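You operate a simulated robot arm through the tools that you are given. There is no shell and no other tool.

You run a simulated two-armed robot. Do the job below in one go: nothing can be reset, and whatever is moved stays where it is left.

JOB
Click-test the peak knob and put it in the tray that the display calls for.
Fine: latch it on the peg, sweep there and back; GOOD goes to PASS, else to REDO.

The check looks at the end state, three seconds after you hand in, the way a careful person would. Anything else that was tipped, shoved, dropped, spilled or broken makes it a failure.

ROBOT AND FRAMES
Two 7-joint arms with fingered hands on one trunk that stands fixed in place. Base frame: the origin is at the foot of the trunk, x ahead of it, y to its left, z up. Lengths are in m, angles in degrees, forces in N, time in s.
The left shoulder is at [0.08, 0.241, 1.785], the right one opposite. With the tool pointing down near the work surface each hand reaches from about 0.1 to 0.78 m from the base axis, measured 20 degrees to its own side. Payload 4.9 kg a hand.
The tool frame of a hand sits at the grasp point between the pads (the TCP): z along the fingers, y along the line on which they close. The tips reach 0.032 m beyond it. The gripper opens to 0.2 m; its body begins 0.089 m behind the TCP. The gripper is a hand of 4 fingers: y runs from the thumb to the fingers, the wrist lies at [0, 0, -0.267] in the tool frame, and closing takes about 1.5 s.
Orientation is that of the tool frame in the base frame, as [roll, pitch, yaw] about the fixed x, y, z axes, in that order (R = Rz(yaw) Ry(pitch) Rx(roll)). With the fingers straight down and closing along the base's y, the tool's x points along the base's -x, its y along +y and its z along -z.

CONTROLS
- The arms move only by the tool arm_command. It takes "left_plan", "right_plan" or both (then of equal length, played together; a hand with none holds still); each is a list of rows, each an object of numbers (a shift or turn left out is 0, a gripper value left out holds the last): "wx", "wy", "wz": the turn, a rotation vector about the tool's x, y, z in degrees; "x", "y", "z": the shift along the tool's x, y, z in m; "gripper": the opening, from 0 (shut) to 1 (fully open). In form: [{"wx": .., "wy": .., "wz": .., "x": .., "y": .., "z": .., "gripper": ..}, ...]. A call has 1 to 20 rows; each row is the pose to reach, as a shift and turn from the pose commanded when the call began, along the tool's axes at that moment. Each row takes 0.2 s and may step no farther than 0.05 m and 8.6 degrees from the row before; otherwise, or with a gripper value out of range, the whole call is refused. A pose out of reach is approached as far as the arm can. The call stops where the force on the tool passes 90 N (or 10 N more than at its start, if that is more) or the arm is blocked; 0.2 s more then pass. Each finger travels about 0.072 m/s and halts on what it meets, pressing with about 23 N; the grip force reading is that of the motor and also rises with nothing between the fingers. The clock runs only during rows and for 0.2 s after the last one: add rows that repeat a pose to give the fingers time. It gives the time, the measured TCP pose, the force on the tool (base axes), the opening and the grip force at its end, in the units of the frame above (readings bear some noise), with the torque about the TCP (base axes, N m) and any sound that the robot's microphone picked up.
- Cameras (640 x 400 px; columns grow to the right, rows downward): "scene" is now at [0.0781, 0.0333, 1.9187]; the picture's right is [0.55, -0.83, 0.00], its down [-0.77, -0.51, -0.40] and it looks along [0.33, 0.22, -0.92] (base axes); focal length 321 px, centre (320, 200). "left" rides on the left gripper at [-0.069, -0.069, -0.116] in its tool frame; the picture's right is [0.71, -0.71, 0.00], its down [0.54, 0.54, -0.64] and it looks along [0.45, 0.45, 0.77] (tool axes); focal length 226 px, centre (320, 200). "right" rides on the right gripper at [0.069, -0.069, -0.116] in its tool frame; the picture's right is [0.71, 0.71, 0.00], its down [-0.54, 0.54, -0.64] and it looks along [-0.45, 0.45, 0.77] (tool axes); focal length 226 px, centre (320, 200).
- camera(camera): a new picture of that camera. No time passes.
- slide_trunk(by): slides the trunk up (or, below 0, down) by that many m; the arms and the scene camera ride with it, the base frame stays. It gives what a move gives, with no picture.
- preshape(shape, hand): the hand has 4 fingers and takes this shape, open, in about a second: jaw (thumb against the fingers, like two jaws); tri (thumb and two fingers); tip (a fingertip pinch); poke (one finger out to press); point (the index stretched); flat (the hand flat); cup (the hand cupped); fist (a fist). The gripper value then closes the fingers along that shape, each until it touches; the sizes above hold for jaw. It gives what a move gives, with no picture.
- head_to(pan, tilt): turns the head with the scene camera to pan (to the left, within 86 degrees either way) and tilt (down, from -29 to 69), counted from straight ahead of the robot. It gives what a move gives.
- pixel_to_xyz(camera, pixels): for up to 12 pixels [column, row] of the newest picture of that camera ("zoom" is the newest enlarged one), the place [x, y, z] in the base frame of the surface seen there, good to about 0.003 m. No time passes.
- inspect(camera, box): a new picture of the part [left, top, right, bottom] of that camera's present view, enlarged. No time passes.
- hand_in(): hands the job in; it is judged then, once.

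Leave the grippers open and the arms clear of the work at the hand-in unless told otherwise.

The tools are called after ">>>" by a JSON object that holds its "fn" and its "kwargs". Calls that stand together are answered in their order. arm_command: Moves the arms, as the interface text tells. Its arguments: {"type":"object","properties":{"left_plan":{"type":"array","items":{"type":"object","properties":{"wx":{"type":"number"},"wy":{"type":"number"},"wz":{"type":"number"},"x":{"type":"number"},"y":{"type":"number"},"z":{"type":"number"},"gripper":{"type":"number"}}}},"right_plan":{"type":"array","items":{"type":"object","properties":{"wx":{"type":"number"},"wy":{"type":"number"},"wz":{"type":"number"},"x":{"type":"number"},"y":{"type":"number"},"z":{"type":"number"},"gripper":{"type":"number"}}}}},"required":[]} The other tools are called the same way: slide_trunk (by) moves the trunk up or down; preshape (shape, hand) gives the hand a shape; head_to (pan, tilt) turns the head that bears the scene camera; camera (camera) takes a picture; pixel_to_xyz (camera, pixels) gives the place of the surface under pixels of a picture; inspect (camera, box) takes an enlarged picture of a part of a camera's view; hand_in () hands the job in.

At the start:

```text
clock: 0.0
left_position: [0.4099, 0.5889, 1.1532]
left_tcp_rot: [179.9, 0.0, -180.0]
left_force: [0.0, 0.3, 0.1]
left_ft_torque: [-0.02, -0.03, -0.01]
left_grip_width: 0.2001
left_gripper_force: 0.1
left_shape: jaw
right_position: [0.5861, 0.0177, 1.1381]
right_tcp_rot: [180.0, 0.0, 180.0]
right_force: [0.0, -0.4, -1.1]
right_ft_torque: [-0.01, 0.01, 0.0]
right_grip_width: 0.1997
right_gripper_force: 0.1
right_shape: jaw
trunk travel left (down, up): [-0.692, 0.148]
head pan, tilt (commanded): [33.4, 66.6]
```

scene: 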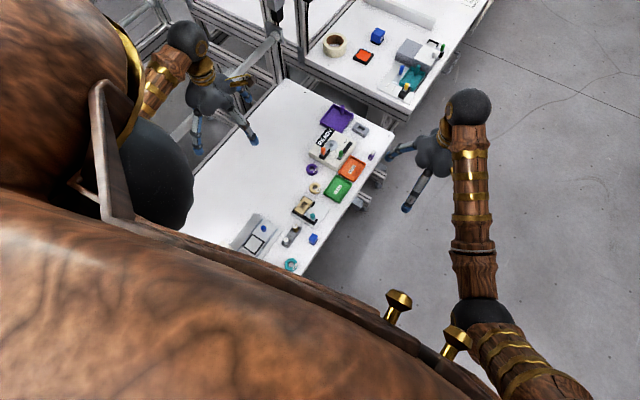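
right: 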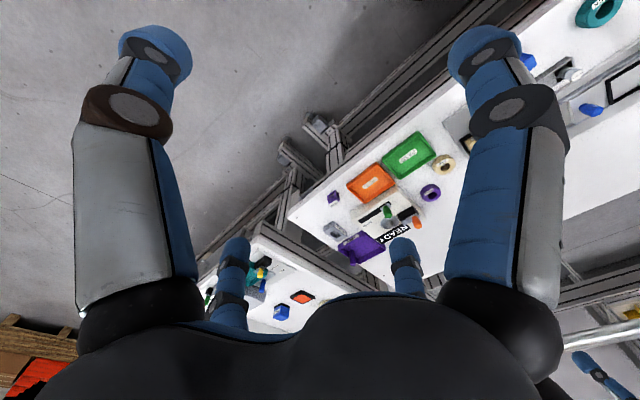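
left: 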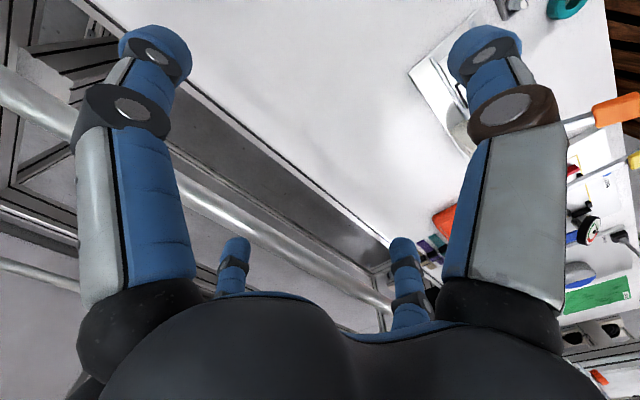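

I see a white table with trays (purple, orange, green), a device in the middle, and several small objects. I'll enlarge the work area of the scene view to read it before moving anything.

>>> {"fn": "inspect", "kwargs": {"camera": "scene", "box": [280, 90, 400, 165]}}

>>> {"fn": "inspect", "kwargs": {"camera": "scene", "box": [225, 150, 385, 280]}}

>>> {"fn": "inspect", "kwargs": {"camera": "right", "box": [280, 100, 480, 280]}}

```text
5.33 times, centred on (340, 128) of scene
```

zoom: 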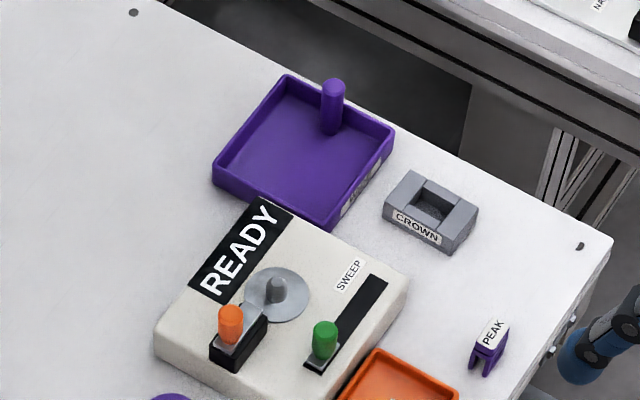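

```text
3.08 times, centred on (305, 215) of scene
```

zoom: 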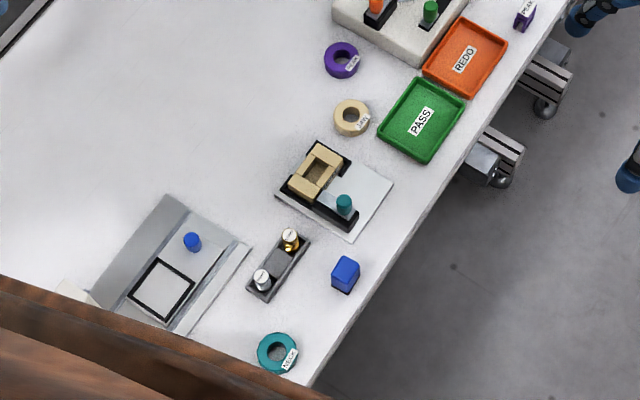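

```text
2.22 times, centred on (380, 190) of right
```

zoom: 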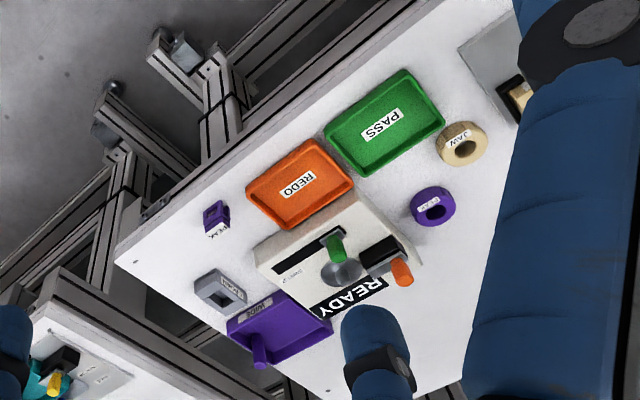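

There are several labelled parts: a purple ring near (312,169) and a small purple piece near (371,155), plus others. I'll zoom in further to read each label and find which one is the peak knob.

>>> {"fn": "inspect", "kwargs": {"camera": "scene", "box": [300, 160, 324, 175]}}

>>> {"fn": "inspect", "kwargs": {"camera": "scene", "box": [360, 147, 384, 162]}}

>>> {"fn": "inspect", "kwargs": {"camera": "scene", "box": [304, 180, 328, 195]}}

>>> {"fn": "inspect", "kwargs": {"camera": "scene", "box": [304, 120, 360, 165]}}

>>> {"fn": "inspect", "kwargs": {"camera": "scene", "box": [316, 96, 380, 140]}}

>>> {"fn": "inspect", "kwargs": {"camera": "scene", "box": [270, 220, 330, 275]}}

```text
16.00 times, centred on (312, 168) of scene
```

zoom: 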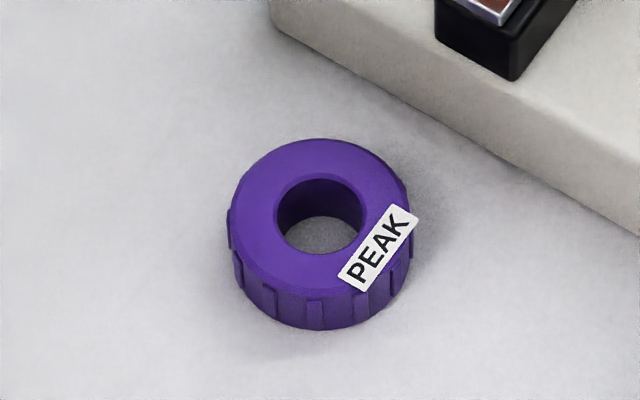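

```text
16.00 times, centred on (372, 154) of scene
```

zoom: 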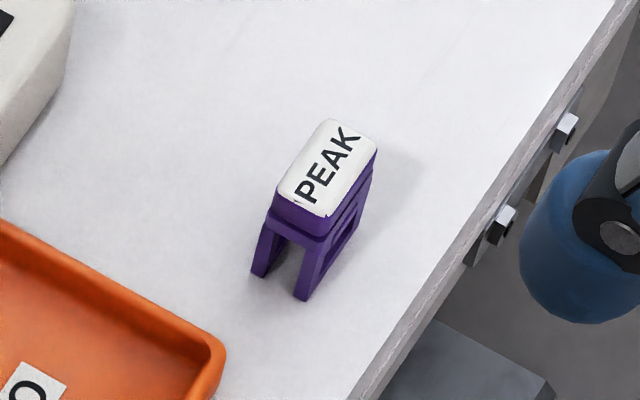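

```text
16.00 times, centred on (316, 188) of scene
```

zoom: 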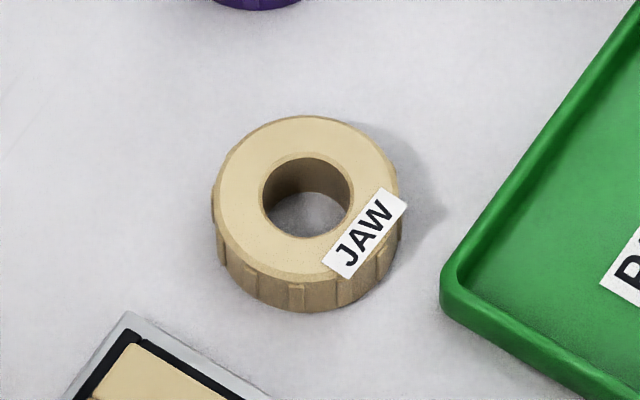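

```text
8.89 times, centred on (332, 142) of scene
```

zoom: 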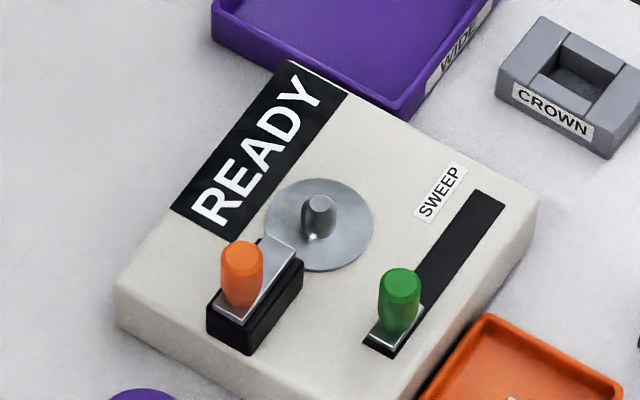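

```text
9.09 times, centred on (348, 118) of scene
```

zoom: 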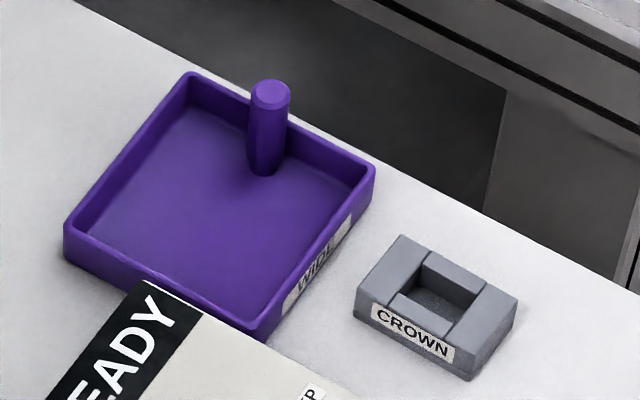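

```text
7.27 times, centred on (300, 248) of scene
```

zoom: 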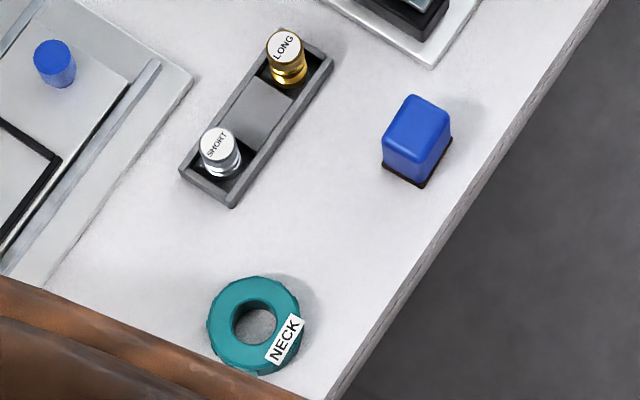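

The knob is the purple ring labelled PEAK at about (312,168). The other PEAK item is a clip. The tester shows READY and has a peg on a disk, an orange latch lever and a green SWEEP slider. Next I'll measure these parts from the enlarged view.

>>> {"fn": "inspect", "kwargs": {"camera": "scene", "box": [296, 120, 376, 180]}}

```text
6.67 times, centred on (336, 150) of scene
```

zoom: 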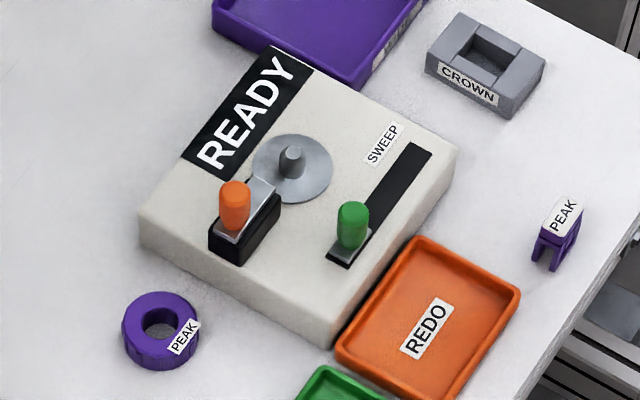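

This zoom covers the tester and the knob. I'll read positions for the peg (290,155), disk (262,160) and (318,185), orange handle (235,188), its base (228,235), green handle (352,208), slot ends (345,260) and (420,150), the knob rim (160,297) and (130,330), and the table (60,250).

>>> {"fn": "pixel_to_xyz", "kwargs": {"camera": "zoom", "pixels": [[291, 150], [262, 160], [318, 185], [235, 186], [229, 242], [352, 206], [340, 262], [420, 150], [160, 297], [131, 325], [60, 250], [155, 326]]}}

>>> {"fn": "pixel_to_xyz", "kwargs": {"camera": "zoom", "pixels": [[150, 212], [140, 240], [330, 320], [452, 150], [300, 62], [268, 182], [186, 330], [145, 360], [240, 232], [275, 200], [213, 240], [250, 255]]}}

>>> {"fn": "pixel_to_xyz", "kwargs": {"camera": "zoom", "pixels": [[415, 240], [517, 290], [340, 352], [425, 330], [440, 290], [330, 370], [560, 215], [545, 255], [440, 60], [270, 40], [290, 200], [305, 140]]}}

```text
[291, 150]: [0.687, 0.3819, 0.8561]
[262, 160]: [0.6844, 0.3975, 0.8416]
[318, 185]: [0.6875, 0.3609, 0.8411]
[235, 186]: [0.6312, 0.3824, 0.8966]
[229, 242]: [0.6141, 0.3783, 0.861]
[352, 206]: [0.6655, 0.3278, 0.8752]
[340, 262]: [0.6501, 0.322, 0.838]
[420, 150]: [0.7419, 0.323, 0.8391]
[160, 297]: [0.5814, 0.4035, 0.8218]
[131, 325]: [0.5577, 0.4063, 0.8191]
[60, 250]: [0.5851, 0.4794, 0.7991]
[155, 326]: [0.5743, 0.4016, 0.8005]
```

```text
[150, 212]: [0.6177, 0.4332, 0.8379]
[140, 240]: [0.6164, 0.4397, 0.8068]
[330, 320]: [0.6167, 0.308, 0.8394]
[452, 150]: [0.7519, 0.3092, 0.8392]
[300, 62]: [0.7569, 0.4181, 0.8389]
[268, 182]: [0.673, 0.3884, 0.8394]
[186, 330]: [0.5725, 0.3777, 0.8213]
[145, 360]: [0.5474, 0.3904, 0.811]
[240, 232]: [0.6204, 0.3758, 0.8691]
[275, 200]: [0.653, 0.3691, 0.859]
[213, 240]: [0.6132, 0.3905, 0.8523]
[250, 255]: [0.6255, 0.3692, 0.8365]
```

```text
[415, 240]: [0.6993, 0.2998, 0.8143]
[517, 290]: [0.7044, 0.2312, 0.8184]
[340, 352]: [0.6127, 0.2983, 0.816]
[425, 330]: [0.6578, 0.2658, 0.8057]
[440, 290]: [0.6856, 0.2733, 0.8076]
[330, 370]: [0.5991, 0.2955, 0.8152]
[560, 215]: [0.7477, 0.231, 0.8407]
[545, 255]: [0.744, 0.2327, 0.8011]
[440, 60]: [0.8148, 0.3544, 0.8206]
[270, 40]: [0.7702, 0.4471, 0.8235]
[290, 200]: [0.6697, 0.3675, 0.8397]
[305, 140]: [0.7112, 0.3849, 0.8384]
```

Table top is z≈0.80 and the tester top is z≈0.839. The peg is near (0.688, 0.381), the latch handle near (0.629, 0.382) with its top at about 0.897, and the sweep handle near (0.66, 0.327). The knob centre is near (0.574, 0.393) with its top at 0.822. The left hand is the natural choice. I'll try its pinch shape in the air first to see where the fingers go.

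>>> {"fn": "preshape", "kwargs": {"hand": "left", "shape": "tip"}}

>>> {"fn": "camera", "kwargs": {"camera": "left"}}

>>> {"fn": "camera", "kwargs": {"camera": "scene"}}

```text
clock: 0.9
left_position: [0.411, 0.5899, 1.153]
left_tcp_rot: [-180.0, 0.0, -180.0]
left_force: [0.5, -0.3, -0.9]
left_ft_torque: [0.01, -0.02, -0.03]
left_grip_width: 0.2
left_gripper_force: 0.1
left_shape: tip
right_position: [0.5866, 0.0173, 1.1393]
right_tcp_rot: [179.9, 0.0, -180.0]
right_force: [0.9, 1.0, -1.1]
right_ft_torque: [0.01, 0.02, 0.01]
right_grip_width: 0.2
right_gripper_force: 0.2
right_shape: jaw
trunk travel left (down, up): [-0.692, 0.148]
head pan, tilt (commanded): [33.4, 66.6]
```

```text
taken
```

left: 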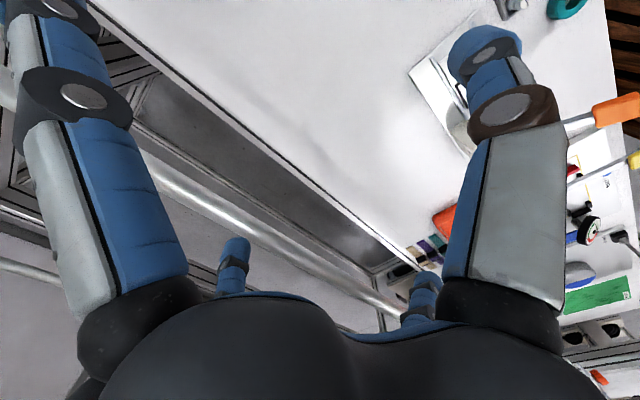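

```text
taken
```

scene: 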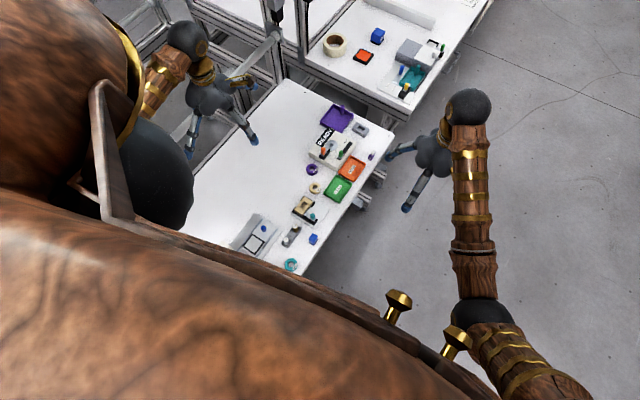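

In the tip shape, the fingers on the y line (picture right-top and left-bottom) stay in place, and the two x-side fingers swing outward. I'll close this pinch in the air and look at the result.

>>> {"fn": "arm_command", "kwargs": {"left_plan": [{"gripper": 0}, {"gripper": 0}, {"gripper": 0}, {"gripper": 0}, {"gripper": 0}, {"gripper": 0}, {"gripper": 0}, {"gripper": 0}, {"gripper": 0}]}}

>>> {"fn": "camera", "kwargs": {"camera": "left"}}

>>> {"fn": "inspect", "kwargs": {"camera": "scene", "box": [160, 20, 288, 170]}}

```text
clock: 2.9
left_position: [0.4112, 0.59, 1.1529]
left_tcp_rot: [-180.0, 0.0, -179.9]
left_force: [0.1, -0.7, 0.5]
left_ft_torque: [-0.02, 0.0, 0.01]
left_grip_width: 0.0002
left_gripper_force: 22.9
left_shape: tip
right_position: [0.5857, 0.0178, 1.139]
right_tcp_rot: [180.0, 0.0, 180.0]
right_force: [0.2, -0.5, -0.1]
right_ft_torque: [-0.01, -0.01, -0.03]
right_grip_width: 0.1998
right_gripper_force: 0.1
right_shape: jaw
trunk travel left (down, up): [-0.692, 0.148]
head pan, tilt (commanded): [33.4, 66.6]
```

```text
taken
```

left: 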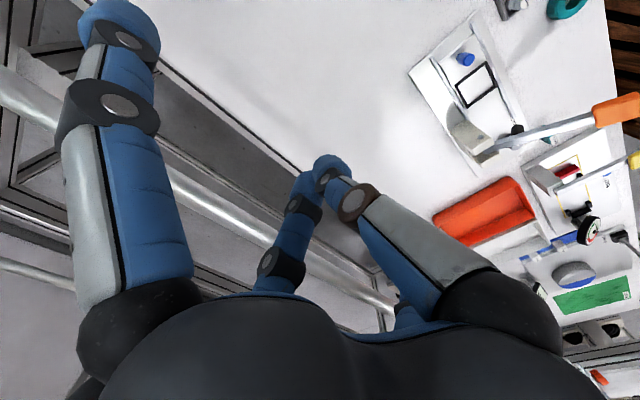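

```text
2.67 times, centred on (224, 95) of scene
```

zoom: 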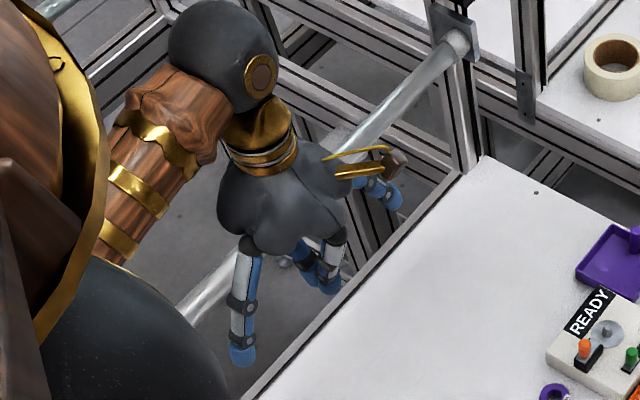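

The tip pinch closes cleanly at the TCP, but the two x-side fingers stay out at about 0.1 m radius. I'll test how "tri" closes before I choose a grasp.

>>> {"fn": "preshape", "kwargs": {"hand": "left", "shape": "tri"}}

>>> {"fn": "camera", "kwargs": {"camera": "left"}}

>>> {"fn": "arm_command", "kwargs": {"left_plan": [{"gripper": 0}, {"gripper": 0}, {"gripper": 0}, {"gripper": 0}, {"gripper": 0}, {"gripper": 0}, {"gripper": 0}, {"gripper": 0}, {"gripper": 0}]}}

>>> {"fn": "camera", "kwargs": {"camera": "left"}}

>>> {"fn": "preshape", "kwargs": {"hand": "left", "shape": "jaw"}}

>>> {"fn": "arm_command", "kwargs": {"left_plan": [{"gripper": 0}, {"gripper": 0}, {"gripper": 0}, {"gripper": 0}, {"gripper": 0}, {"gripper": 0}, {"gripper": 0}, {"gripper": 0}, {"gripper": 0}]}}

>>> {"fn": "camera", "kwargs": {"camera": "left"}}

>>> {"fn": "inspect", "kwargs": {"camera": "scene", "box": [160, 20, 288, 170]}}

```text
clock: 3.8
left_position: [0.4097, 0.5902, 1.153]
left_tcp_rot: [-180.0, 0.0, -180.0]
left_force: [0.6, 0.6, 0.9]
left_ft_torque: [-0.01, 0.0, -0.02]
left_grip_width: 0.1997
left_gripper_force: 0.1
left_shape: tri
right_position: [0.5856, 0.019, 1.1392]
right_tcp_rot: [-179.9, 0.0, 179.9]
right_force: [-0.8, -0.3, 0.5]
right_ft_torque: [0.03, -0.02, 0.0]
right_grip_width: 0.1997
right_gripper_force: 0.0
right_shape: jaw
trunk travel left (down, up): [-0.692, 0.148]
head pan, tilt (commanded): [33.4, 66.6]
```

```text
taken
```

left: 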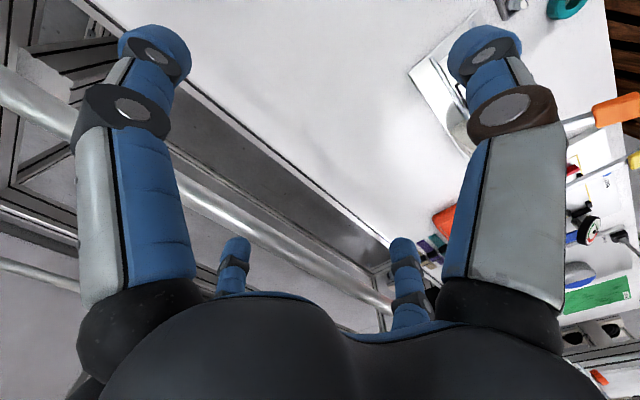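

```text
clock: 5.8
left_position: [0.4106, 0.5896, 1.1524]
left_tcp_rot: [179.9, -0.1, 180.0]
left_force: [-0.5, 0.9, -0.3]
left_ft_torque: [0.01, 0.02, -0.04]
left_grip_width: 0.0001
left_gripper_force: 23.3
left_shape: tri
right_position: [0.5852, 0.0179, 1.1392]
right_tcp_rot: [179.9, 0.0, -180.0]
right_force: [-0.7, -0.2, 0.3]
right_ft_torque: [0.03, -0.01, -0.03]
right_grip_width: 0.1999
right_gripper_force: 0.0
right_shape: jaw
trunk travel left (down, up): [-0.692, 0.148]
head pan, tilt (commanded): [33.4, 66.6]
```

```text
taken
```

left: 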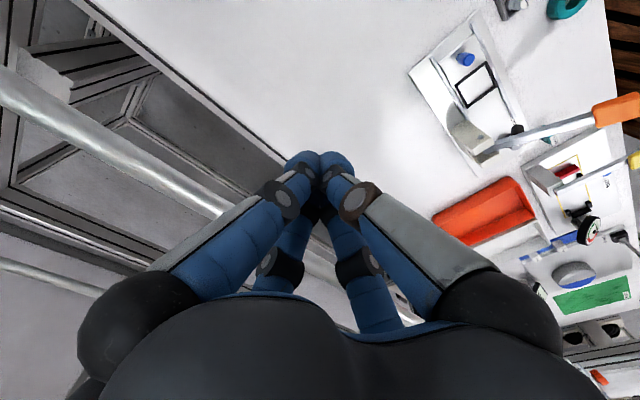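

```text
clock: 6.7
left_position: [0.4112, 0.589, 1.1531]
left_tcp_rot: [-180.0, -0.1, 179.9]
left_force: [-0.3, 0.3, -0.4]
left_ft_torque: [0.04, -0.02, 0.01]
left_grip_width: 0.2
left_gripper_force: 0.1
left_shape: jaw
right_position: [0.5862, 0.019, 1.1394]
right_tcp_rot: [-179.9, 0.0, 180.0]
right_force: [0.3, 0.5, -1.4]
right_ft_torque: [-0.01, 0.01, 0.0]
right_grip_width: 0.1998
right_gripper_force: 0.1
right_shape: jaw
trunk travel left (down, up): [-0.692, 0.148]
head pan, tilt (commanded): [33.4, 66.6]
```

```text
clock: 8.7
left_position: [0.4106, 0.5897, 1.153]
left_tcp_rot: [180.0, 0.0, 179.9]
left_force: [0.0, 0.4, -0.7]
left_ft_torque: [0.03, 0.01, 0.01]
left_grip_width: 0.0002
left_gripper_force: 23.1
left_shape: jaw
right_position: [0.5852, 0.0175, 1.1384]
right_tcp_rot: [180.0, 0.0, -180.0]
right_force: [-1.1, -0.8, -0.2]
right_ft_torque: [-0.02, 0.0, 0.0]
right_grip_width: 0.1999
right_gripper_force: 0.1
right_shape: jaw
trunk travel left (down, up): [-0.692, 0.148]
head pan, tilt (commanded): [33.4, 66.6]
```

```text
taken
```

left: 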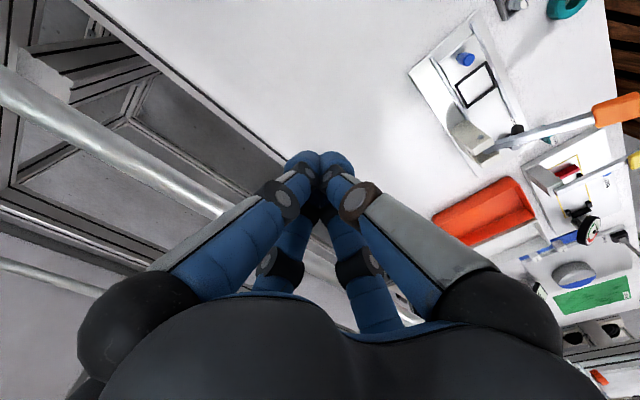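

```text
2.67 times, centred on (224, 95) of scene
```

zoom: 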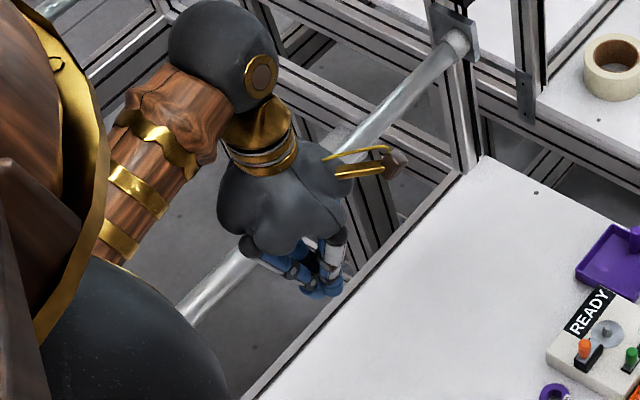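

Jaw and tri both bring all four fingers together, while tip uses only two. The knob sits close to the tester (about 2 cm gap), so clearances matter. I'll measure the neighbours: the JAW ring, PASS tray, table edges, and the rail and tube near the left hand.

>>> {"fn": "camera", "kwargs": {"camera": "scene"}}

>>> {"fn": "pixel_to_xyz", "kwargs": {"camera": "scene", "pixels": [[315, 184], [315, 188], [322, 190], [336, 190], [325, 190], [343, 178], [285, 82], [245, 125], [200, 205], [262, 50], [240, 70], [380, 165]]}}

>>> {"fn": "pixel_to_xyz", "kwargs": {"camera": "scene", "pixels": [[305, 205], [290, 236], [313, 240], [262, 235], [290, 265], [240, 245], [335, 118], [340, 112], [300, 30], [325, 95], [395, 125], [220, 150]]}}

```text
taken
```

scene: 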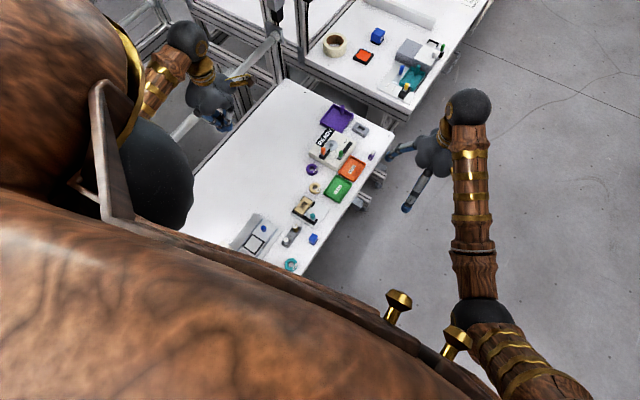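

```text
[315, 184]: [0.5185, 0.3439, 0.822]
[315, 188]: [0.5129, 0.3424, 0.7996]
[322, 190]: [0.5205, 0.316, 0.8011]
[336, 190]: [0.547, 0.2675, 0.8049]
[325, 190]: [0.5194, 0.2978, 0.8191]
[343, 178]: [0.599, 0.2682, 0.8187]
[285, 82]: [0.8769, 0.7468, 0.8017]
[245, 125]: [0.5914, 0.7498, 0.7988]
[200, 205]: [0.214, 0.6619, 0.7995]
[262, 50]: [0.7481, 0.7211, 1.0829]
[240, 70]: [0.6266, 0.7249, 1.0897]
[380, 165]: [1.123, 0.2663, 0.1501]
```

```text
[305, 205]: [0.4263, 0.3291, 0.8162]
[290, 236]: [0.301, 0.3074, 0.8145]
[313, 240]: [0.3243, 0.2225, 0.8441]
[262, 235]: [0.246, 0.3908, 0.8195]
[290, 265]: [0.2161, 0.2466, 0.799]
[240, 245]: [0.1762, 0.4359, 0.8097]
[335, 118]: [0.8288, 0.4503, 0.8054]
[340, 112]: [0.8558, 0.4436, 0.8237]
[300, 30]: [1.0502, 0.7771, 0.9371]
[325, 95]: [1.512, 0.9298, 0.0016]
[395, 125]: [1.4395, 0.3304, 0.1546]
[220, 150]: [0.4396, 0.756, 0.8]
```

The JAW ring is near (0.513, 0.335) and the PASS tray's left edge is near y=0.298. A tube runs along x at y≈0.725, z≈1.09. Next I'll pin the knob's centre more exactly from a 16x zoom.

>>> {"fn": "inspect", "kwargs": {"camera": "scene", "box": [292, 155, 332, 180]}}

>>> {"fn": "pixel_to_xyz", "kwargs": {"camera": "zoom", "pixels": [[320, 146], [244, 205], [320, 268], [370, 258], [390, 180], [265, 165], [320, 178], [282, 212], [358, 215], [322, 252], [320, 222], [300, 225]]}}

```text
16.00 times, centred on (312, 168) of scene
```

zoom: 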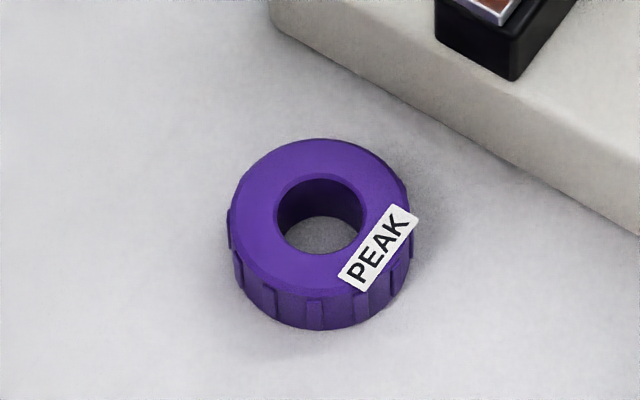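

```text
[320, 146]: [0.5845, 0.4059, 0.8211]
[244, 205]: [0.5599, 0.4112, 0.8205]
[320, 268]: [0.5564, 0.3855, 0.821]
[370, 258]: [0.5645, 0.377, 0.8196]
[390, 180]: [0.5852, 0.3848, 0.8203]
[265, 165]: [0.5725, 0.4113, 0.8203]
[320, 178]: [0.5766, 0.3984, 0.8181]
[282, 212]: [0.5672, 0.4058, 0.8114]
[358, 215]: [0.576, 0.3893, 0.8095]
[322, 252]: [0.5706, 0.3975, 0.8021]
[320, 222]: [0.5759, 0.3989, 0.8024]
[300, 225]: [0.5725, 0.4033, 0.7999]
```

The knob centre is about (0.571, 0.3957) with its top at z≈0.821 and an outer diameter of about 43 mm. Next I'll zoom in on the peg, latch and slider for the same precision.

>>> {"fn": "inspect", "kwargs": {"camera": "scene", "box": [314, 137, 346, 157]}}

>>> {"fn": "pixel_to_xyz", "kwargs": {"camera": "zoom", "pixels": [[335, 95], [300, 100], [370, 110], [340, 170], [225, 110], [460, 150], [330, 60], [165, 215], [190, 260], [240, 170], [130, 315], [160, 350]]}}

```text
16.00 times, centred on (330, 147) of scene
```

zoom: 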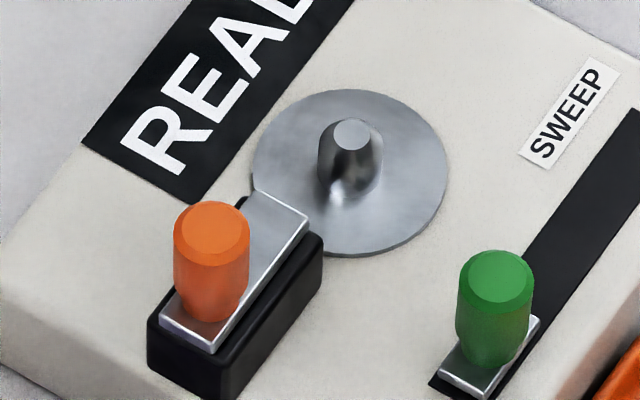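

```text
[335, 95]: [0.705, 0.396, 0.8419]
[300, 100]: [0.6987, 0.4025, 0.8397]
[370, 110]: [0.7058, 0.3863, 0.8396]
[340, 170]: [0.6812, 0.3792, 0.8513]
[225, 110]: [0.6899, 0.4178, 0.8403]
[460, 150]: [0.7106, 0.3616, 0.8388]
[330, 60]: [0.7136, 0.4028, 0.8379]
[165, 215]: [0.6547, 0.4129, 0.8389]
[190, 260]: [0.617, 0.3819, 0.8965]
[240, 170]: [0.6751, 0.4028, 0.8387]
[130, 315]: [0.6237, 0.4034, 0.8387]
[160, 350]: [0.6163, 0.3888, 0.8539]
```

The disk and peg are centred near (0.6896, 0.381), with the peg top at about 0.858 and a peg diameter of about 16 mm against a hole of about 21 mm. The latch plate's front end is at x≈0.66, clear of where the knob will sit, so the latch is open. Clearances are tight, so next I'll measure the finger thickness and tip height from the left camera with the jaw closed.

>>> {"fn": "inspect", "kwargs": {"camera": "left", "box": [230, 130, 410, 242]}}

>>> {"fn": "pixel_to_xyz", "kwargs": {"camera": "zoom", "pixels": [[255, 90], [380, 95], [230, 110], [430, 110], [320, 110], [270, 180], [370, 180], [350, 80], [290, 80], [210, 130], [440, 130], [320, 160]]}}

```text
3.56 times, centred on (320, 186) of left
```

zoom: 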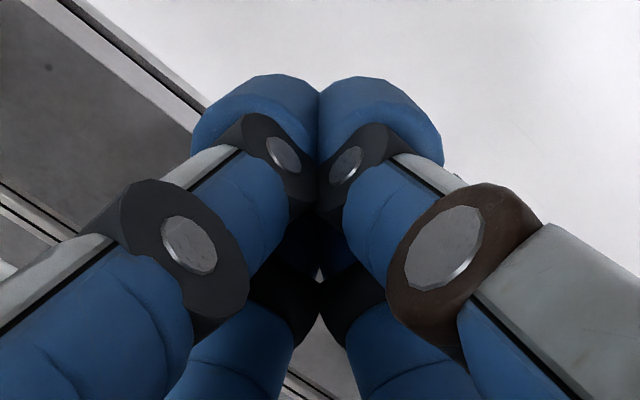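

```text
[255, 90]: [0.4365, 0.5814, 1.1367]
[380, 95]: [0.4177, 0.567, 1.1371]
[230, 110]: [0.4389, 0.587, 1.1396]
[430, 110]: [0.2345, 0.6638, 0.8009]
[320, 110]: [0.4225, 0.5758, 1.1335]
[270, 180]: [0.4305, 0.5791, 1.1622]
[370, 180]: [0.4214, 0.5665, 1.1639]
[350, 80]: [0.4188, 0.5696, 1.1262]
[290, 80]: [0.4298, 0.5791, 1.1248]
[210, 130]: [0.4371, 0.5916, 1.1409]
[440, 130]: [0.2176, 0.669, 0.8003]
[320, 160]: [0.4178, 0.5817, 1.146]
```

The fingers are about 27 mm thick and the closed cluster has a radius of about 28 mm, so a direct grasp beside the tester is very tight. I'll check the tip shape at a partial opening (about 0.055 m) to see where the idle fingers sit and how high their tips are.

>>> {"fn": "preshape", "kwargs": {"hand": "left", "shape": "tip"}}

>>> {"fn": "arm_command", "kwargs": {"left_plan": [{"gripper": 0.275}, {"gripper": 0.275}, {"gripper": 0.275}, {"gripper": 0.275}, {"gripper": 0.275}, {"gripper": 0.275}, {"gripper": 0.275}, {"gripper": 0.275}]}}

>>> {"fn": "camera", "kwargs": {"camera": "left"}}

>>> {"fn": "inspect", "kwargs": {"camera": "scene", "box": [170, 60, 290, 170]}}

```text
clock: 9.6
left_position: [0.41, 0.5897, 1.1529]
left_tcp_rot: [-180.0, 0.0, 179.9]
left_force: [0.1, 0.1, -0.3]
left_ft_torque: [-0.01, 0.02, 0.05]
left_grip_width: 0.2
left_gripper_force: 0.1
left_shape: tip
right_position: [0.5865, 0.0176, 1.1392]
right_tcp_rot: [180.0, 0.0, 180.0]
right_force: [0.9, -0.2, 0.4]
right_ft_torque: [-0.01, 0.02, 0.02]
right_grip_width: 0.1998
right_gripper_force: 0.0
right_shape: jaw
trunk travel left (down, up): [-0.692, 0.148]
head pan, tilt (commanded): [33.4, 66.6]
```

```text
clock: 11.4
left_position: [0.4106, 0.5903, 1.1534]
left_tcp_rot: [180.0, 0.0, -180.0]
left_force: [0.3, 0.2, 0.4]
left_ft_torque: [0.01, -0.02, 0.0]
left_grip_width: 0.0553
left_gripper_force: 0.0
left_shape: tip
right_position: [0.5864, 0.0193, 1.1395]
right_tcp_rot: [180.0, -0.1, -180.0]
right_force: [0.7, 0.3, -0.7]
right_ft_torque: [0.04, 0.02, 0.0]
right_grip_width: 0.1998
right_gripper_force: 0.0
right_shape: jaw
trunk travel left (down, up): [-0.692, 0.148]
head pan, tilt (commanded): [33.4, 66.6]
```

```text
taken
```

left: 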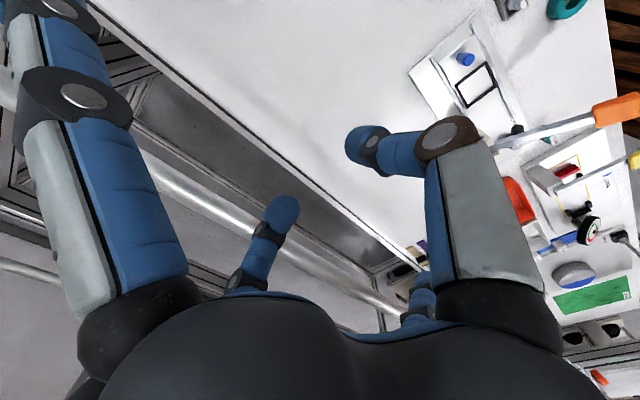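

```text
3.64 times, centred on (230, 115) of scene
```

zoom: 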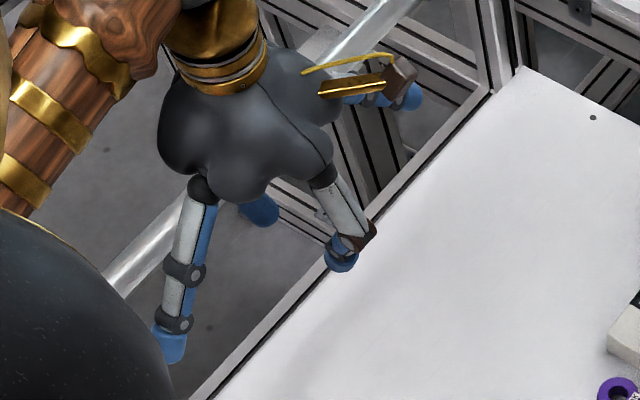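

In the tip shape the pinching fingers bend strongly at the middle joint. I'll read finger surface points from this left picture: thumb tip (357,145), thumb mid joint (450,138), thumb upper link (480,220), opposite tip (285,205), idle finger tip (45,8), and idle joint (75,95).

>>> {"fn": "pixel_to_xyz", "kwargs": {"camera": "left", "pixels": [[357, 145], [350, 130], [400, 155], [450, 138], [480, 220], [470, 270], [285, 205], [265, 235], [45, 8], [75, 95], [60, 200], [425, 285]]}}

>>> {"fn": "pixel_to_xyz", "kwargs": {"camera": "zoom", "pixels": [[345, 262], [340, 245], [360, 235], [335, 190], [172, 355], [180, 325], [190, 270], [200, 200], [408, 98], [365, 98], [260, 215], [330, 268]]}}

```text
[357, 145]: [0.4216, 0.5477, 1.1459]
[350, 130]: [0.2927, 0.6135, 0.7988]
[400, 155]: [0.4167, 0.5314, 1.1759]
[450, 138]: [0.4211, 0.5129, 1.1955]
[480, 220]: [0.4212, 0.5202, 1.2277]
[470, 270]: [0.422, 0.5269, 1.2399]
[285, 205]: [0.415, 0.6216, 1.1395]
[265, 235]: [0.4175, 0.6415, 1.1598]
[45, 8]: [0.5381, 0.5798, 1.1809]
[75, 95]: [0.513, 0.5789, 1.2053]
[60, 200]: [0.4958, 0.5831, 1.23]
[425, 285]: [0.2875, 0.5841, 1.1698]
```

```text
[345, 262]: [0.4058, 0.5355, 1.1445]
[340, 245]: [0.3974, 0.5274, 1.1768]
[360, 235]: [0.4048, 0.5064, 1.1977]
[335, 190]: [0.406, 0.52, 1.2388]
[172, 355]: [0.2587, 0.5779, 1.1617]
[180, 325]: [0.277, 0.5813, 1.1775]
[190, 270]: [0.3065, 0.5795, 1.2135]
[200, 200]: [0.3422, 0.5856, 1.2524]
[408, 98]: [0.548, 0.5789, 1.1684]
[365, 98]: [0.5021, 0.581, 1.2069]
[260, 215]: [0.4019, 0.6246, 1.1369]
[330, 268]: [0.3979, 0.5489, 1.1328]
```

In the tip shape the idle fingers sit at about 0.145 m radius with their tips about 3 cm higher than the pinch tips, so they would pass over low neighbours. A pinch turned about 25° looks workable. I'll check the heights of the purple tray's post and the tan/teal device, which could meet the idle fingers.

>>> {"fn": "inspect", "kwargs": {"camera": "scene", "box": [320, 95, 370, 126]}}

>>> {"fn": "pixel_to_xyz", "kwargs": {"camera": "zoom", "pixels": [[285, 135], [285, 170], [285, 220], [150, 140], [400, 215], [60, 300], [285, 390], [430, 300], [520, 330], [590, 360], [480, 380], [470, 290]]}}

>>> {"fn": "inspect", "kwargs": {"camera": "scene", "box": [280, 175, 360, 225]}}

>>> {"fn": "pixel_to_xyz", "kwargs": {"camera": "zoom", "pixels": [[207, 127], [175, 200], [245, 225], [260, 235], [180, 160], [270, 95], [285, 105], [370, 110], [440, 40], [520, 90], [420, 170], [300, 270]]}}

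```text
12.80 times, centred on (345, 110) of scene
```

zoom: 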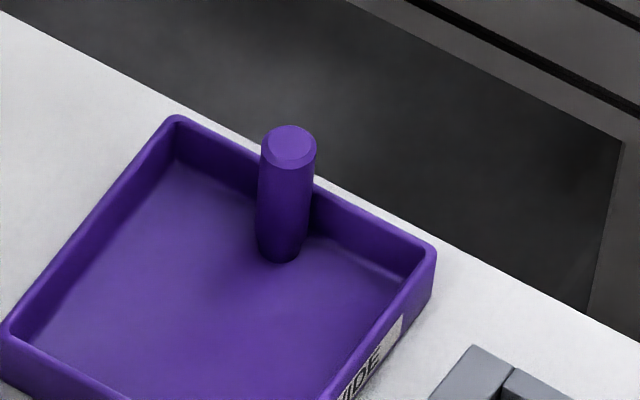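

```text
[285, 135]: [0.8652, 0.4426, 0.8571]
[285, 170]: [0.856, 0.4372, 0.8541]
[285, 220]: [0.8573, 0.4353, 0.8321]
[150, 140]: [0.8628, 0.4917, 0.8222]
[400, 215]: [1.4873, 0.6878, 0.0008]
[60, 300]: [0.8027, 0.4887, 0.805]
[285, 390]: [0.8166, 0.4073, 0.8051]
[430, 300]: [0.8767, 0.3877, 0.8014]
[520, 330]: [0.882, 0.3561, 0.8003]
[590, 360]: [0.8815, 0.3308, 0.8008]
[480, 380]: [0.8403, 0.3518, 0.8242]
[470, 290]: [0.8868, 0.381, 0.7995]
```

```text
8.00 times, centred on (320, 200) of scene
```

zoom: 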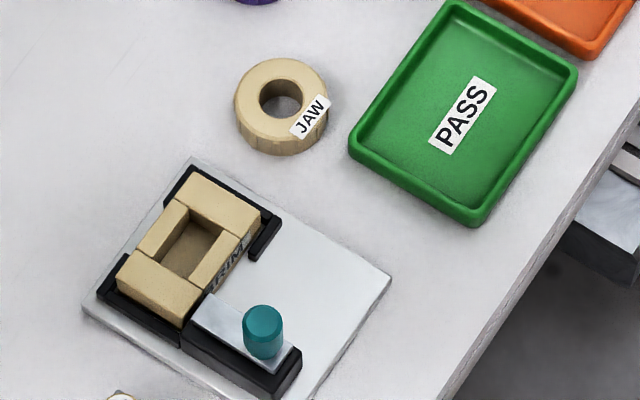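

```text
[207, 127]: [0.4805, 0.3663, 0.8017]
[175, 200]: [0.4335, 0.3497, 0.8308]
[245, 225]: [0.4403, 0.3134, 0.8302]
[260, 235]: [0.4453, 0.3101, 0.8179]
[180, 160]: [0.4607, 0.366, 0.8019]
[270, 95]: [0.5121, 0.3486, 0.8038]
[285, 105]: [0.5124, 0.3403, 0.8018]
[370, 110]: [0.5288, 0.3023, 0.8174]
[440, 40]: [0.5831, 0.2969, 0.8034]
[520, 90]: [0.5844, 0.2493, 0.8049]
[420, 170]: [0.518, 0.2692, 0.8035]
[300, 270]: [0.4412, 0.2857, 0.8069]
```

The post top is at 0.858 and the TRIM block top at 0.831, so both are clear of the idle fingers at the right heights. I'll carry the left hand over the knob (0.571, 0.3957), turned +25° about vertical, and stop at TCP z≈0.99 to look.

>>> {"fn": "arm_command", "kwargs": {"left_plan": [{"x": -0.027, "y": -0.0323, "wz": -5, "gripper": 0.275}, {"x": -0.0535, "y": -0.0647, "wz": -10}, {"x": -0.08, "y": -0.097, "wz": -15}, {"x": -0.107, "y": -0.129, "wz": -20}, {"x": -0.134, "y": -0.162, "wz": -25}, {"x": -0.1605, "y": -0.194, "wz": -25}, {"x": -0.1605, "y": -0.194, "z": 0.045, "wz": -25}, {"x": -0.1605, "y": -0.194, "z": 0.09, "wz": -25}, {"x": -0.1605, "y": -0.194, "z": 0.13, "wz": -25}, {"x": -0.1605, "y": -0.194, "z": 0.165, "wz": -25}, {"x": -0.1605, "y": -0.194, "z": 0.165, "wz": -25}]}}

>>> {"fn": "camera", "kwargs": {"camera": "scene"}}

>>> {"fn": "camera", "kwargs": {"camera": "left"}}

>>> {"fn": "inspect", "kwargs": {"camera": "scene", "box": [260, 90, 380, 190]}}

```text
clock: 13.8
left_position: [0.5731, 0.3963, 0.9894]
left_tcp_rot: [180.0, 0.0, -155.0]
left_force: [-0.5, 0.7, -0.6]
left_ft_torque: [-0.05, -0.03, -0.01]
left_grip_width: 0.0551
left_gripper_force: 0.0
left_shape: tip
right_position: [0.5865, 0.0179, 1.1396]
right_tcp_rot: [180.0, 0.0, 180.0]
right_force: [0.7, 0.1, 0.4]
right_ft_torque: [-0.01, -0.01, 0.0]
right_grip_width: 0.1997
right_gripper_force: 0.1
right_shape: jaw
trunk travel left (down, up): [-0.692, 0.148]
head pan, tilt (commanded): [33.4, 66.6]
```

```text
taken
```

scene: 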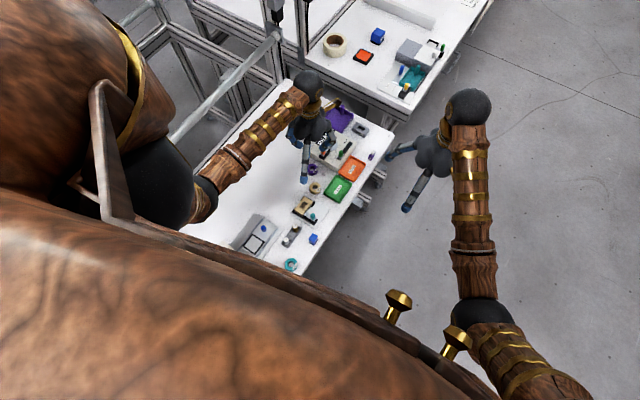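

```text
taken
```

left: 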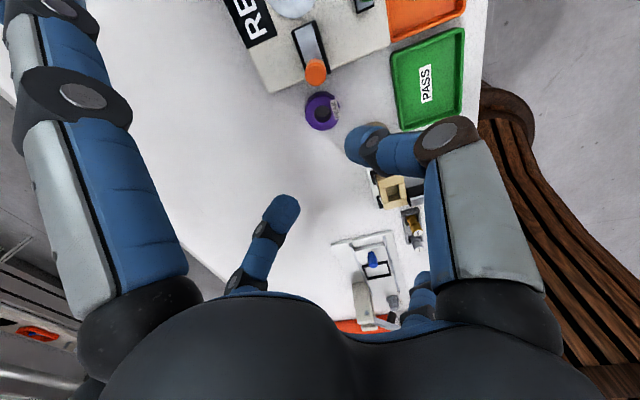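

```text
4.00 times, centred on (320, 140) of scene
```

zoom: 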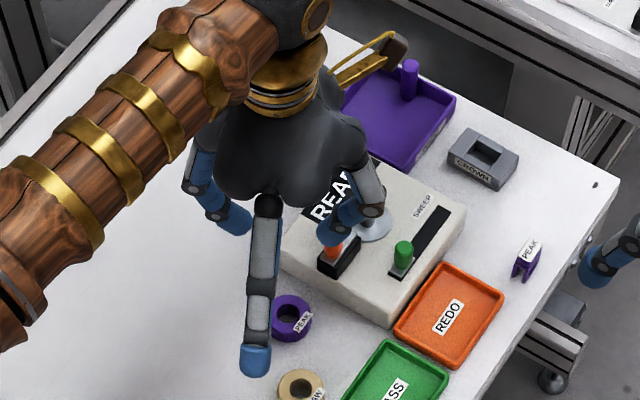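

The left hand is over the knob with TCP about (0.572, 0.396, 0.989). The left camera sees the knob at about (322,110). I'll cross-check its position from this second viewpoint.

>>> {"fn": "inspect", "kwargs": {"camera": "left", "box": [270, 60, 390, 135]}}

>>> {"fn": "pixel_to_xyz", "kwargs": {"camera": "zoom", "pixels": [[280, 195], [215, 255], [340, 250], [280, 335], [255, 250], [280, 300], [240, 340], [230, 300], [130, 130], [190, 160], [300, 110], [60, 60]]}}

```text
5.33 times, centred on (330, 98) of left
```

zoom: 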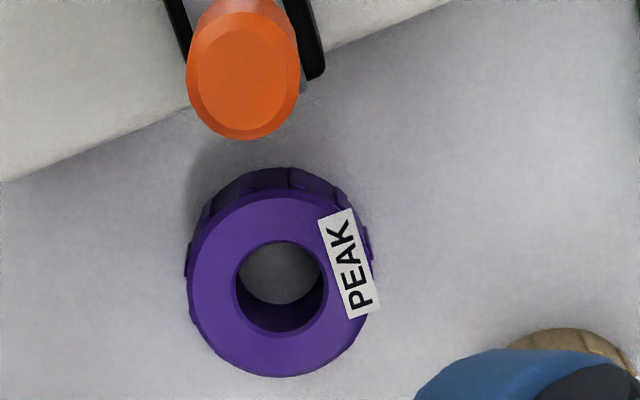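

```text
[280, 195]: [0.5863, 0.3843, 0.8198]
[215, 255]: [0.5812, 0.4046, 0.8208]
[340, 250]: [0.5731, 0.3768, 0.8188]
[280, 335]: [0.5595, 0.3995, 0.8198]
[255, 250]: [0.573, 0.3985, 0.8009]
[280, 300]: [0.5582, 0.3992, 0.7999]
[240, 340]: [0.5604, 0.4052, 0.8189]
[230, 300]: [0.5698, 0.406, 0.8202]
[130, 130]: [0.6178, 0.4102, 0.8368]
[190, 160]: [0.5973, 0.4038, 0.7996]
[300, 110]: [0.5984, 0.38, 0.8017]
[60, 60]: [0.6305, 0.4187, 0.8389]
```

The second view gives the knob centre as about (0.569, 0.394), agreeing within 2 mm. I'll take (0.570, 0.395). Now I'll measure how low the front idle finger's tip hangs relative to the TCP, zooming near (304,178).

>>> {"fn": "inspect", "kwargs": {"camera": "scene", "box": [285, 150, 345, 190]}}

>>> {"fn": "pixel_to_xyz", "kwargs": {"camera": "zoom", "pixels": [[200, 270], [195, 285], [215, 285], [225, 270], [205, 292], [200, 240], [180, 265], [205, 250]]}}

```text
10.00 times, centred on (315, 170) of scene
```

zoom: 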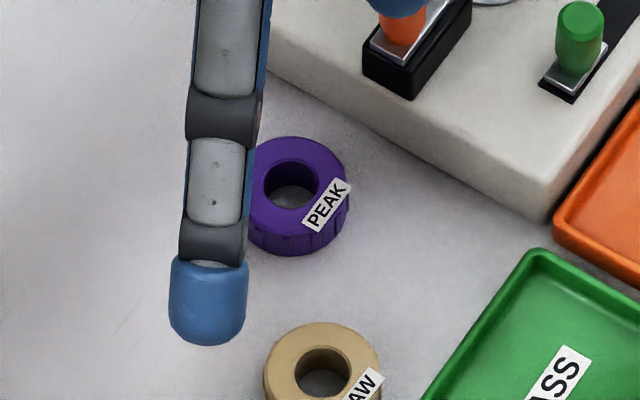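

```text
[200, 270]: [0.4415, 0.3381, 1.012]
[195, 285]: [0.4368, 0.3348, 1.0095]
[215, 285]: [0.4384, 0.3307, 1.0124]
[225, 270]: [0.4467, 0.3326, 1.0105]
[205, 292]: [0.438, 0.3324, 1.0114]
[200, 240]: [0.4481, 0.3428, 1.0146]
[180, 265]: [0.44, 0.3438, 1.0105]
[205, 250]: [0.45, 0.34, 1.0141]
```

I need points right at the lower edge of that fingertip, so I'll query (205,330), (205,340), (180,325) and (235,330) in the same zoom.

>>> {"fn": "pixel_to_xyz", "kwargs": {"camera": "zoom", "pixels": [[205, 320], [205, 332], [205, 339], [185, 328], [232, 328], [205, 310], [175, 305], [242, 300]]}}

```text
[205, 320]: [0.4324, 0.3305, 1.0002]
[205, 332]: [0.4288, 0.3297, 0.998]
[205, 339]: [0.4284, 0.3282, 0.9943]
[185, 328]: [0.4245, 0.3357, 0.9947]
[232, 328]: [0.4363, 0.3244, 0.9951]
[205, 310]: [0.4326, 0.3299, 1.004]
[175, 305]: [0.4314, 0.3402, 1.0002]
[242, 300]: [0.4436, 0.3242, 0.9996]
```

The idle tip's bottom is about level with the TCP, so I'll tilt 3° to raise it over the TRIM block and turn a further 5° to keep the other idle finger clear of the tester. I'll descend to TCP z≈0.90 and look again.

>>> {"fn": "arm_command", "kwargs": {"left_plan": [{"z": 0.03, "wy": 1.5, "wz": -2.5}, {"z": 0.06, "wy": 3, "wz": -5}, {"z": 0.088, "wy": 3, "wz": -5}, {"z": 0.088, "wy": 3, "wz": -5}]}}

>>> {"fn": "inspect", "kwargs": {"camera": "scene", "box": [270, 120, 350, 200]}}

>>> {"fn": "camera", "kwargs": {"camera": "left"}}

```text
clock: 14.8
left_position: [0.5663, 0.3972, 0.8975]
left_tcp_rot: [179.9, -2.9, -150.0]
left_force: [0.1, -0.4, -0.4]
left_ft_torque: [0.0, -0.04, 0.02]
left_grip_width: 0.0553
left_gripper_force: 0.2
left_shape: tip
left hand out of reach, approached as far as the arm can: row 3, 4
right_position: [0.5858, 0.0174, 1.1392]
right_tcp_rot: [180.0, 0.0, 179.9]
right_force: [0.1, -0.8, 0.1]
right_ft_torque: [-0.01, 0.02, 0.02]
right_grip_width: 0.1999
right_gripper_force: 0.2
right_shape: jaw
trunk travel left (down, up): [-0.692, 0.148]
head pan, tilt (commanded): [33.4, 66.6]
```

```text
5.00 times, centred on (310, 160) of scene
```

zoom: 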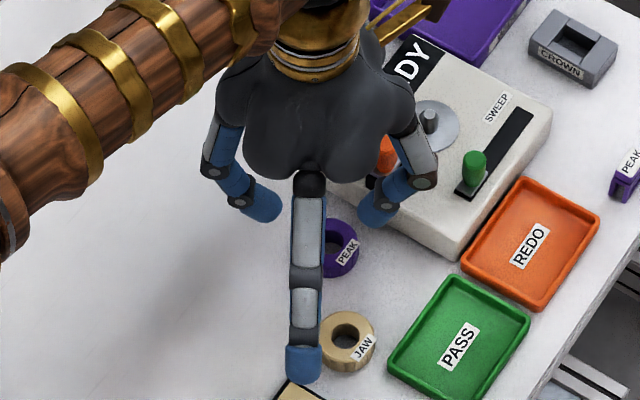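

```text
taken
```

left: 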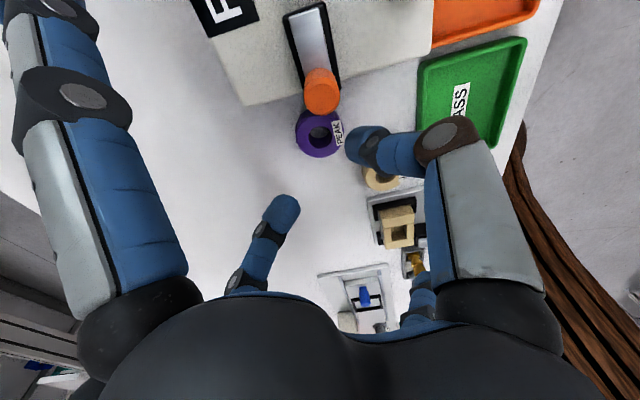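

The arm has run out of reach at this height, so the shoulder is too high for low work here. I'll raise the left hand by 0.30 m first, then slide the trunk down so the arm works more bent.

>>> {"fn": "arm_command", "kwargs": {"left_plan": [{"z": -0.045}, {"z": -0.09}, {"z": -0.135}, {"z": -0.18}, {"z": -0.225}, {"z": -0.27}, {"z": -0.3}, {"z": -0.3}]}}

```text
clock: 16.6
left_position: [0.5788, 0.4049, 1.1963]
left_tcp_rot: [179.9, -3.1, -150.0]
left_force: [-0.1, 0.4, 0.3]
left_ft_torque: [0.0, -0.02, 0.0]
left_grip_width: 0.0551
left_gripper_force: 0.1
left_shape: tip
right_position: [0.5863, 0.0181, 1.1393]
right_tcp_rot: [180.0, 0.0, -180.0]
right_force: [-0.7, 0.3, -0.8]
right_ft_torque: [0.02, -0.04, 0.02]
right_grip_width: 0.2
right_gripper_force: 0.0
right_shape: jaw
trunk travel left (down, up): [-0.692, 0.148]
head pan, tilt (commanded): [33.4, 66.6]
```

The left hand is at z≈1.196. Next I'll slide the trunk down 0.12 m and check that nothing gets close.

>>> {"fn": "slide_trunk", "kwargs": {"by": -0.12}}

>>> {"fn": "camera", "kwargs": {"camera": "scene"}}

>>> {"fn": "camera", "kwargs": {"camera": "right"}}

```text
clock: 18.1
left_position: [0.5777, 0.4053, 1.075]
left_tcp_rot: [179.9, -3.0, -150.0]
left_force: [-0.1, 0.0, 0.1]
left_ft_torque: [0.03, 0.02, 0.0]
left_grip_width: 0.0555
left_gripper_force: 0.2
left_shape: tip
right_position: [0.5863, 0.017, 1.0187]
right_tcp_rot: [-179.9, 0.0, -180.0]
right_force: [0.7, 0.1, 0.9]
right_ft_torque: [0.01, -0.01, -0.02]
right_grip_width: 0.2
right_gripper_force: 0.0
right_shape: jaw
trunk travel left (down, up): [-0.572, 0.268]
head pan, tilt (commanded): [33.4, 66.6]
```

```text
taken
```

scene: 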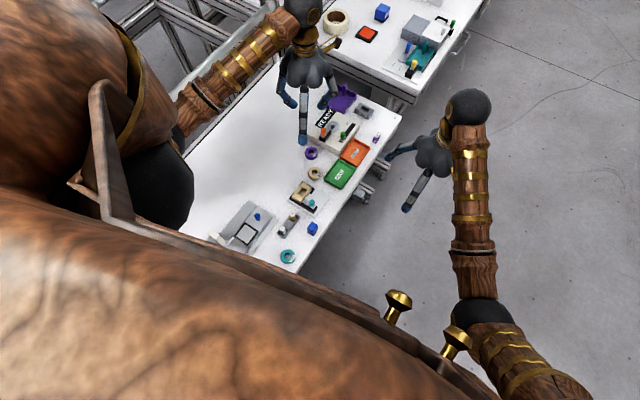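

```text
taken
```

right: 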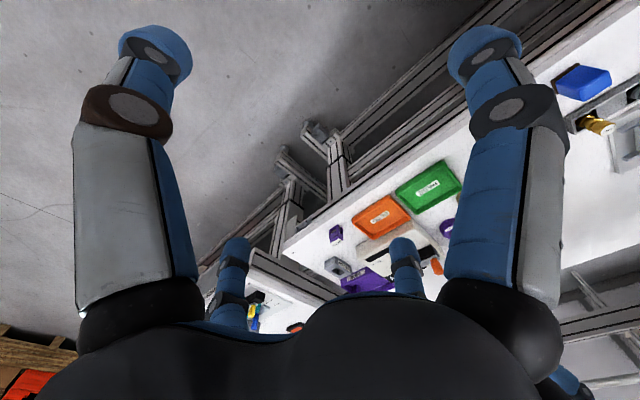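

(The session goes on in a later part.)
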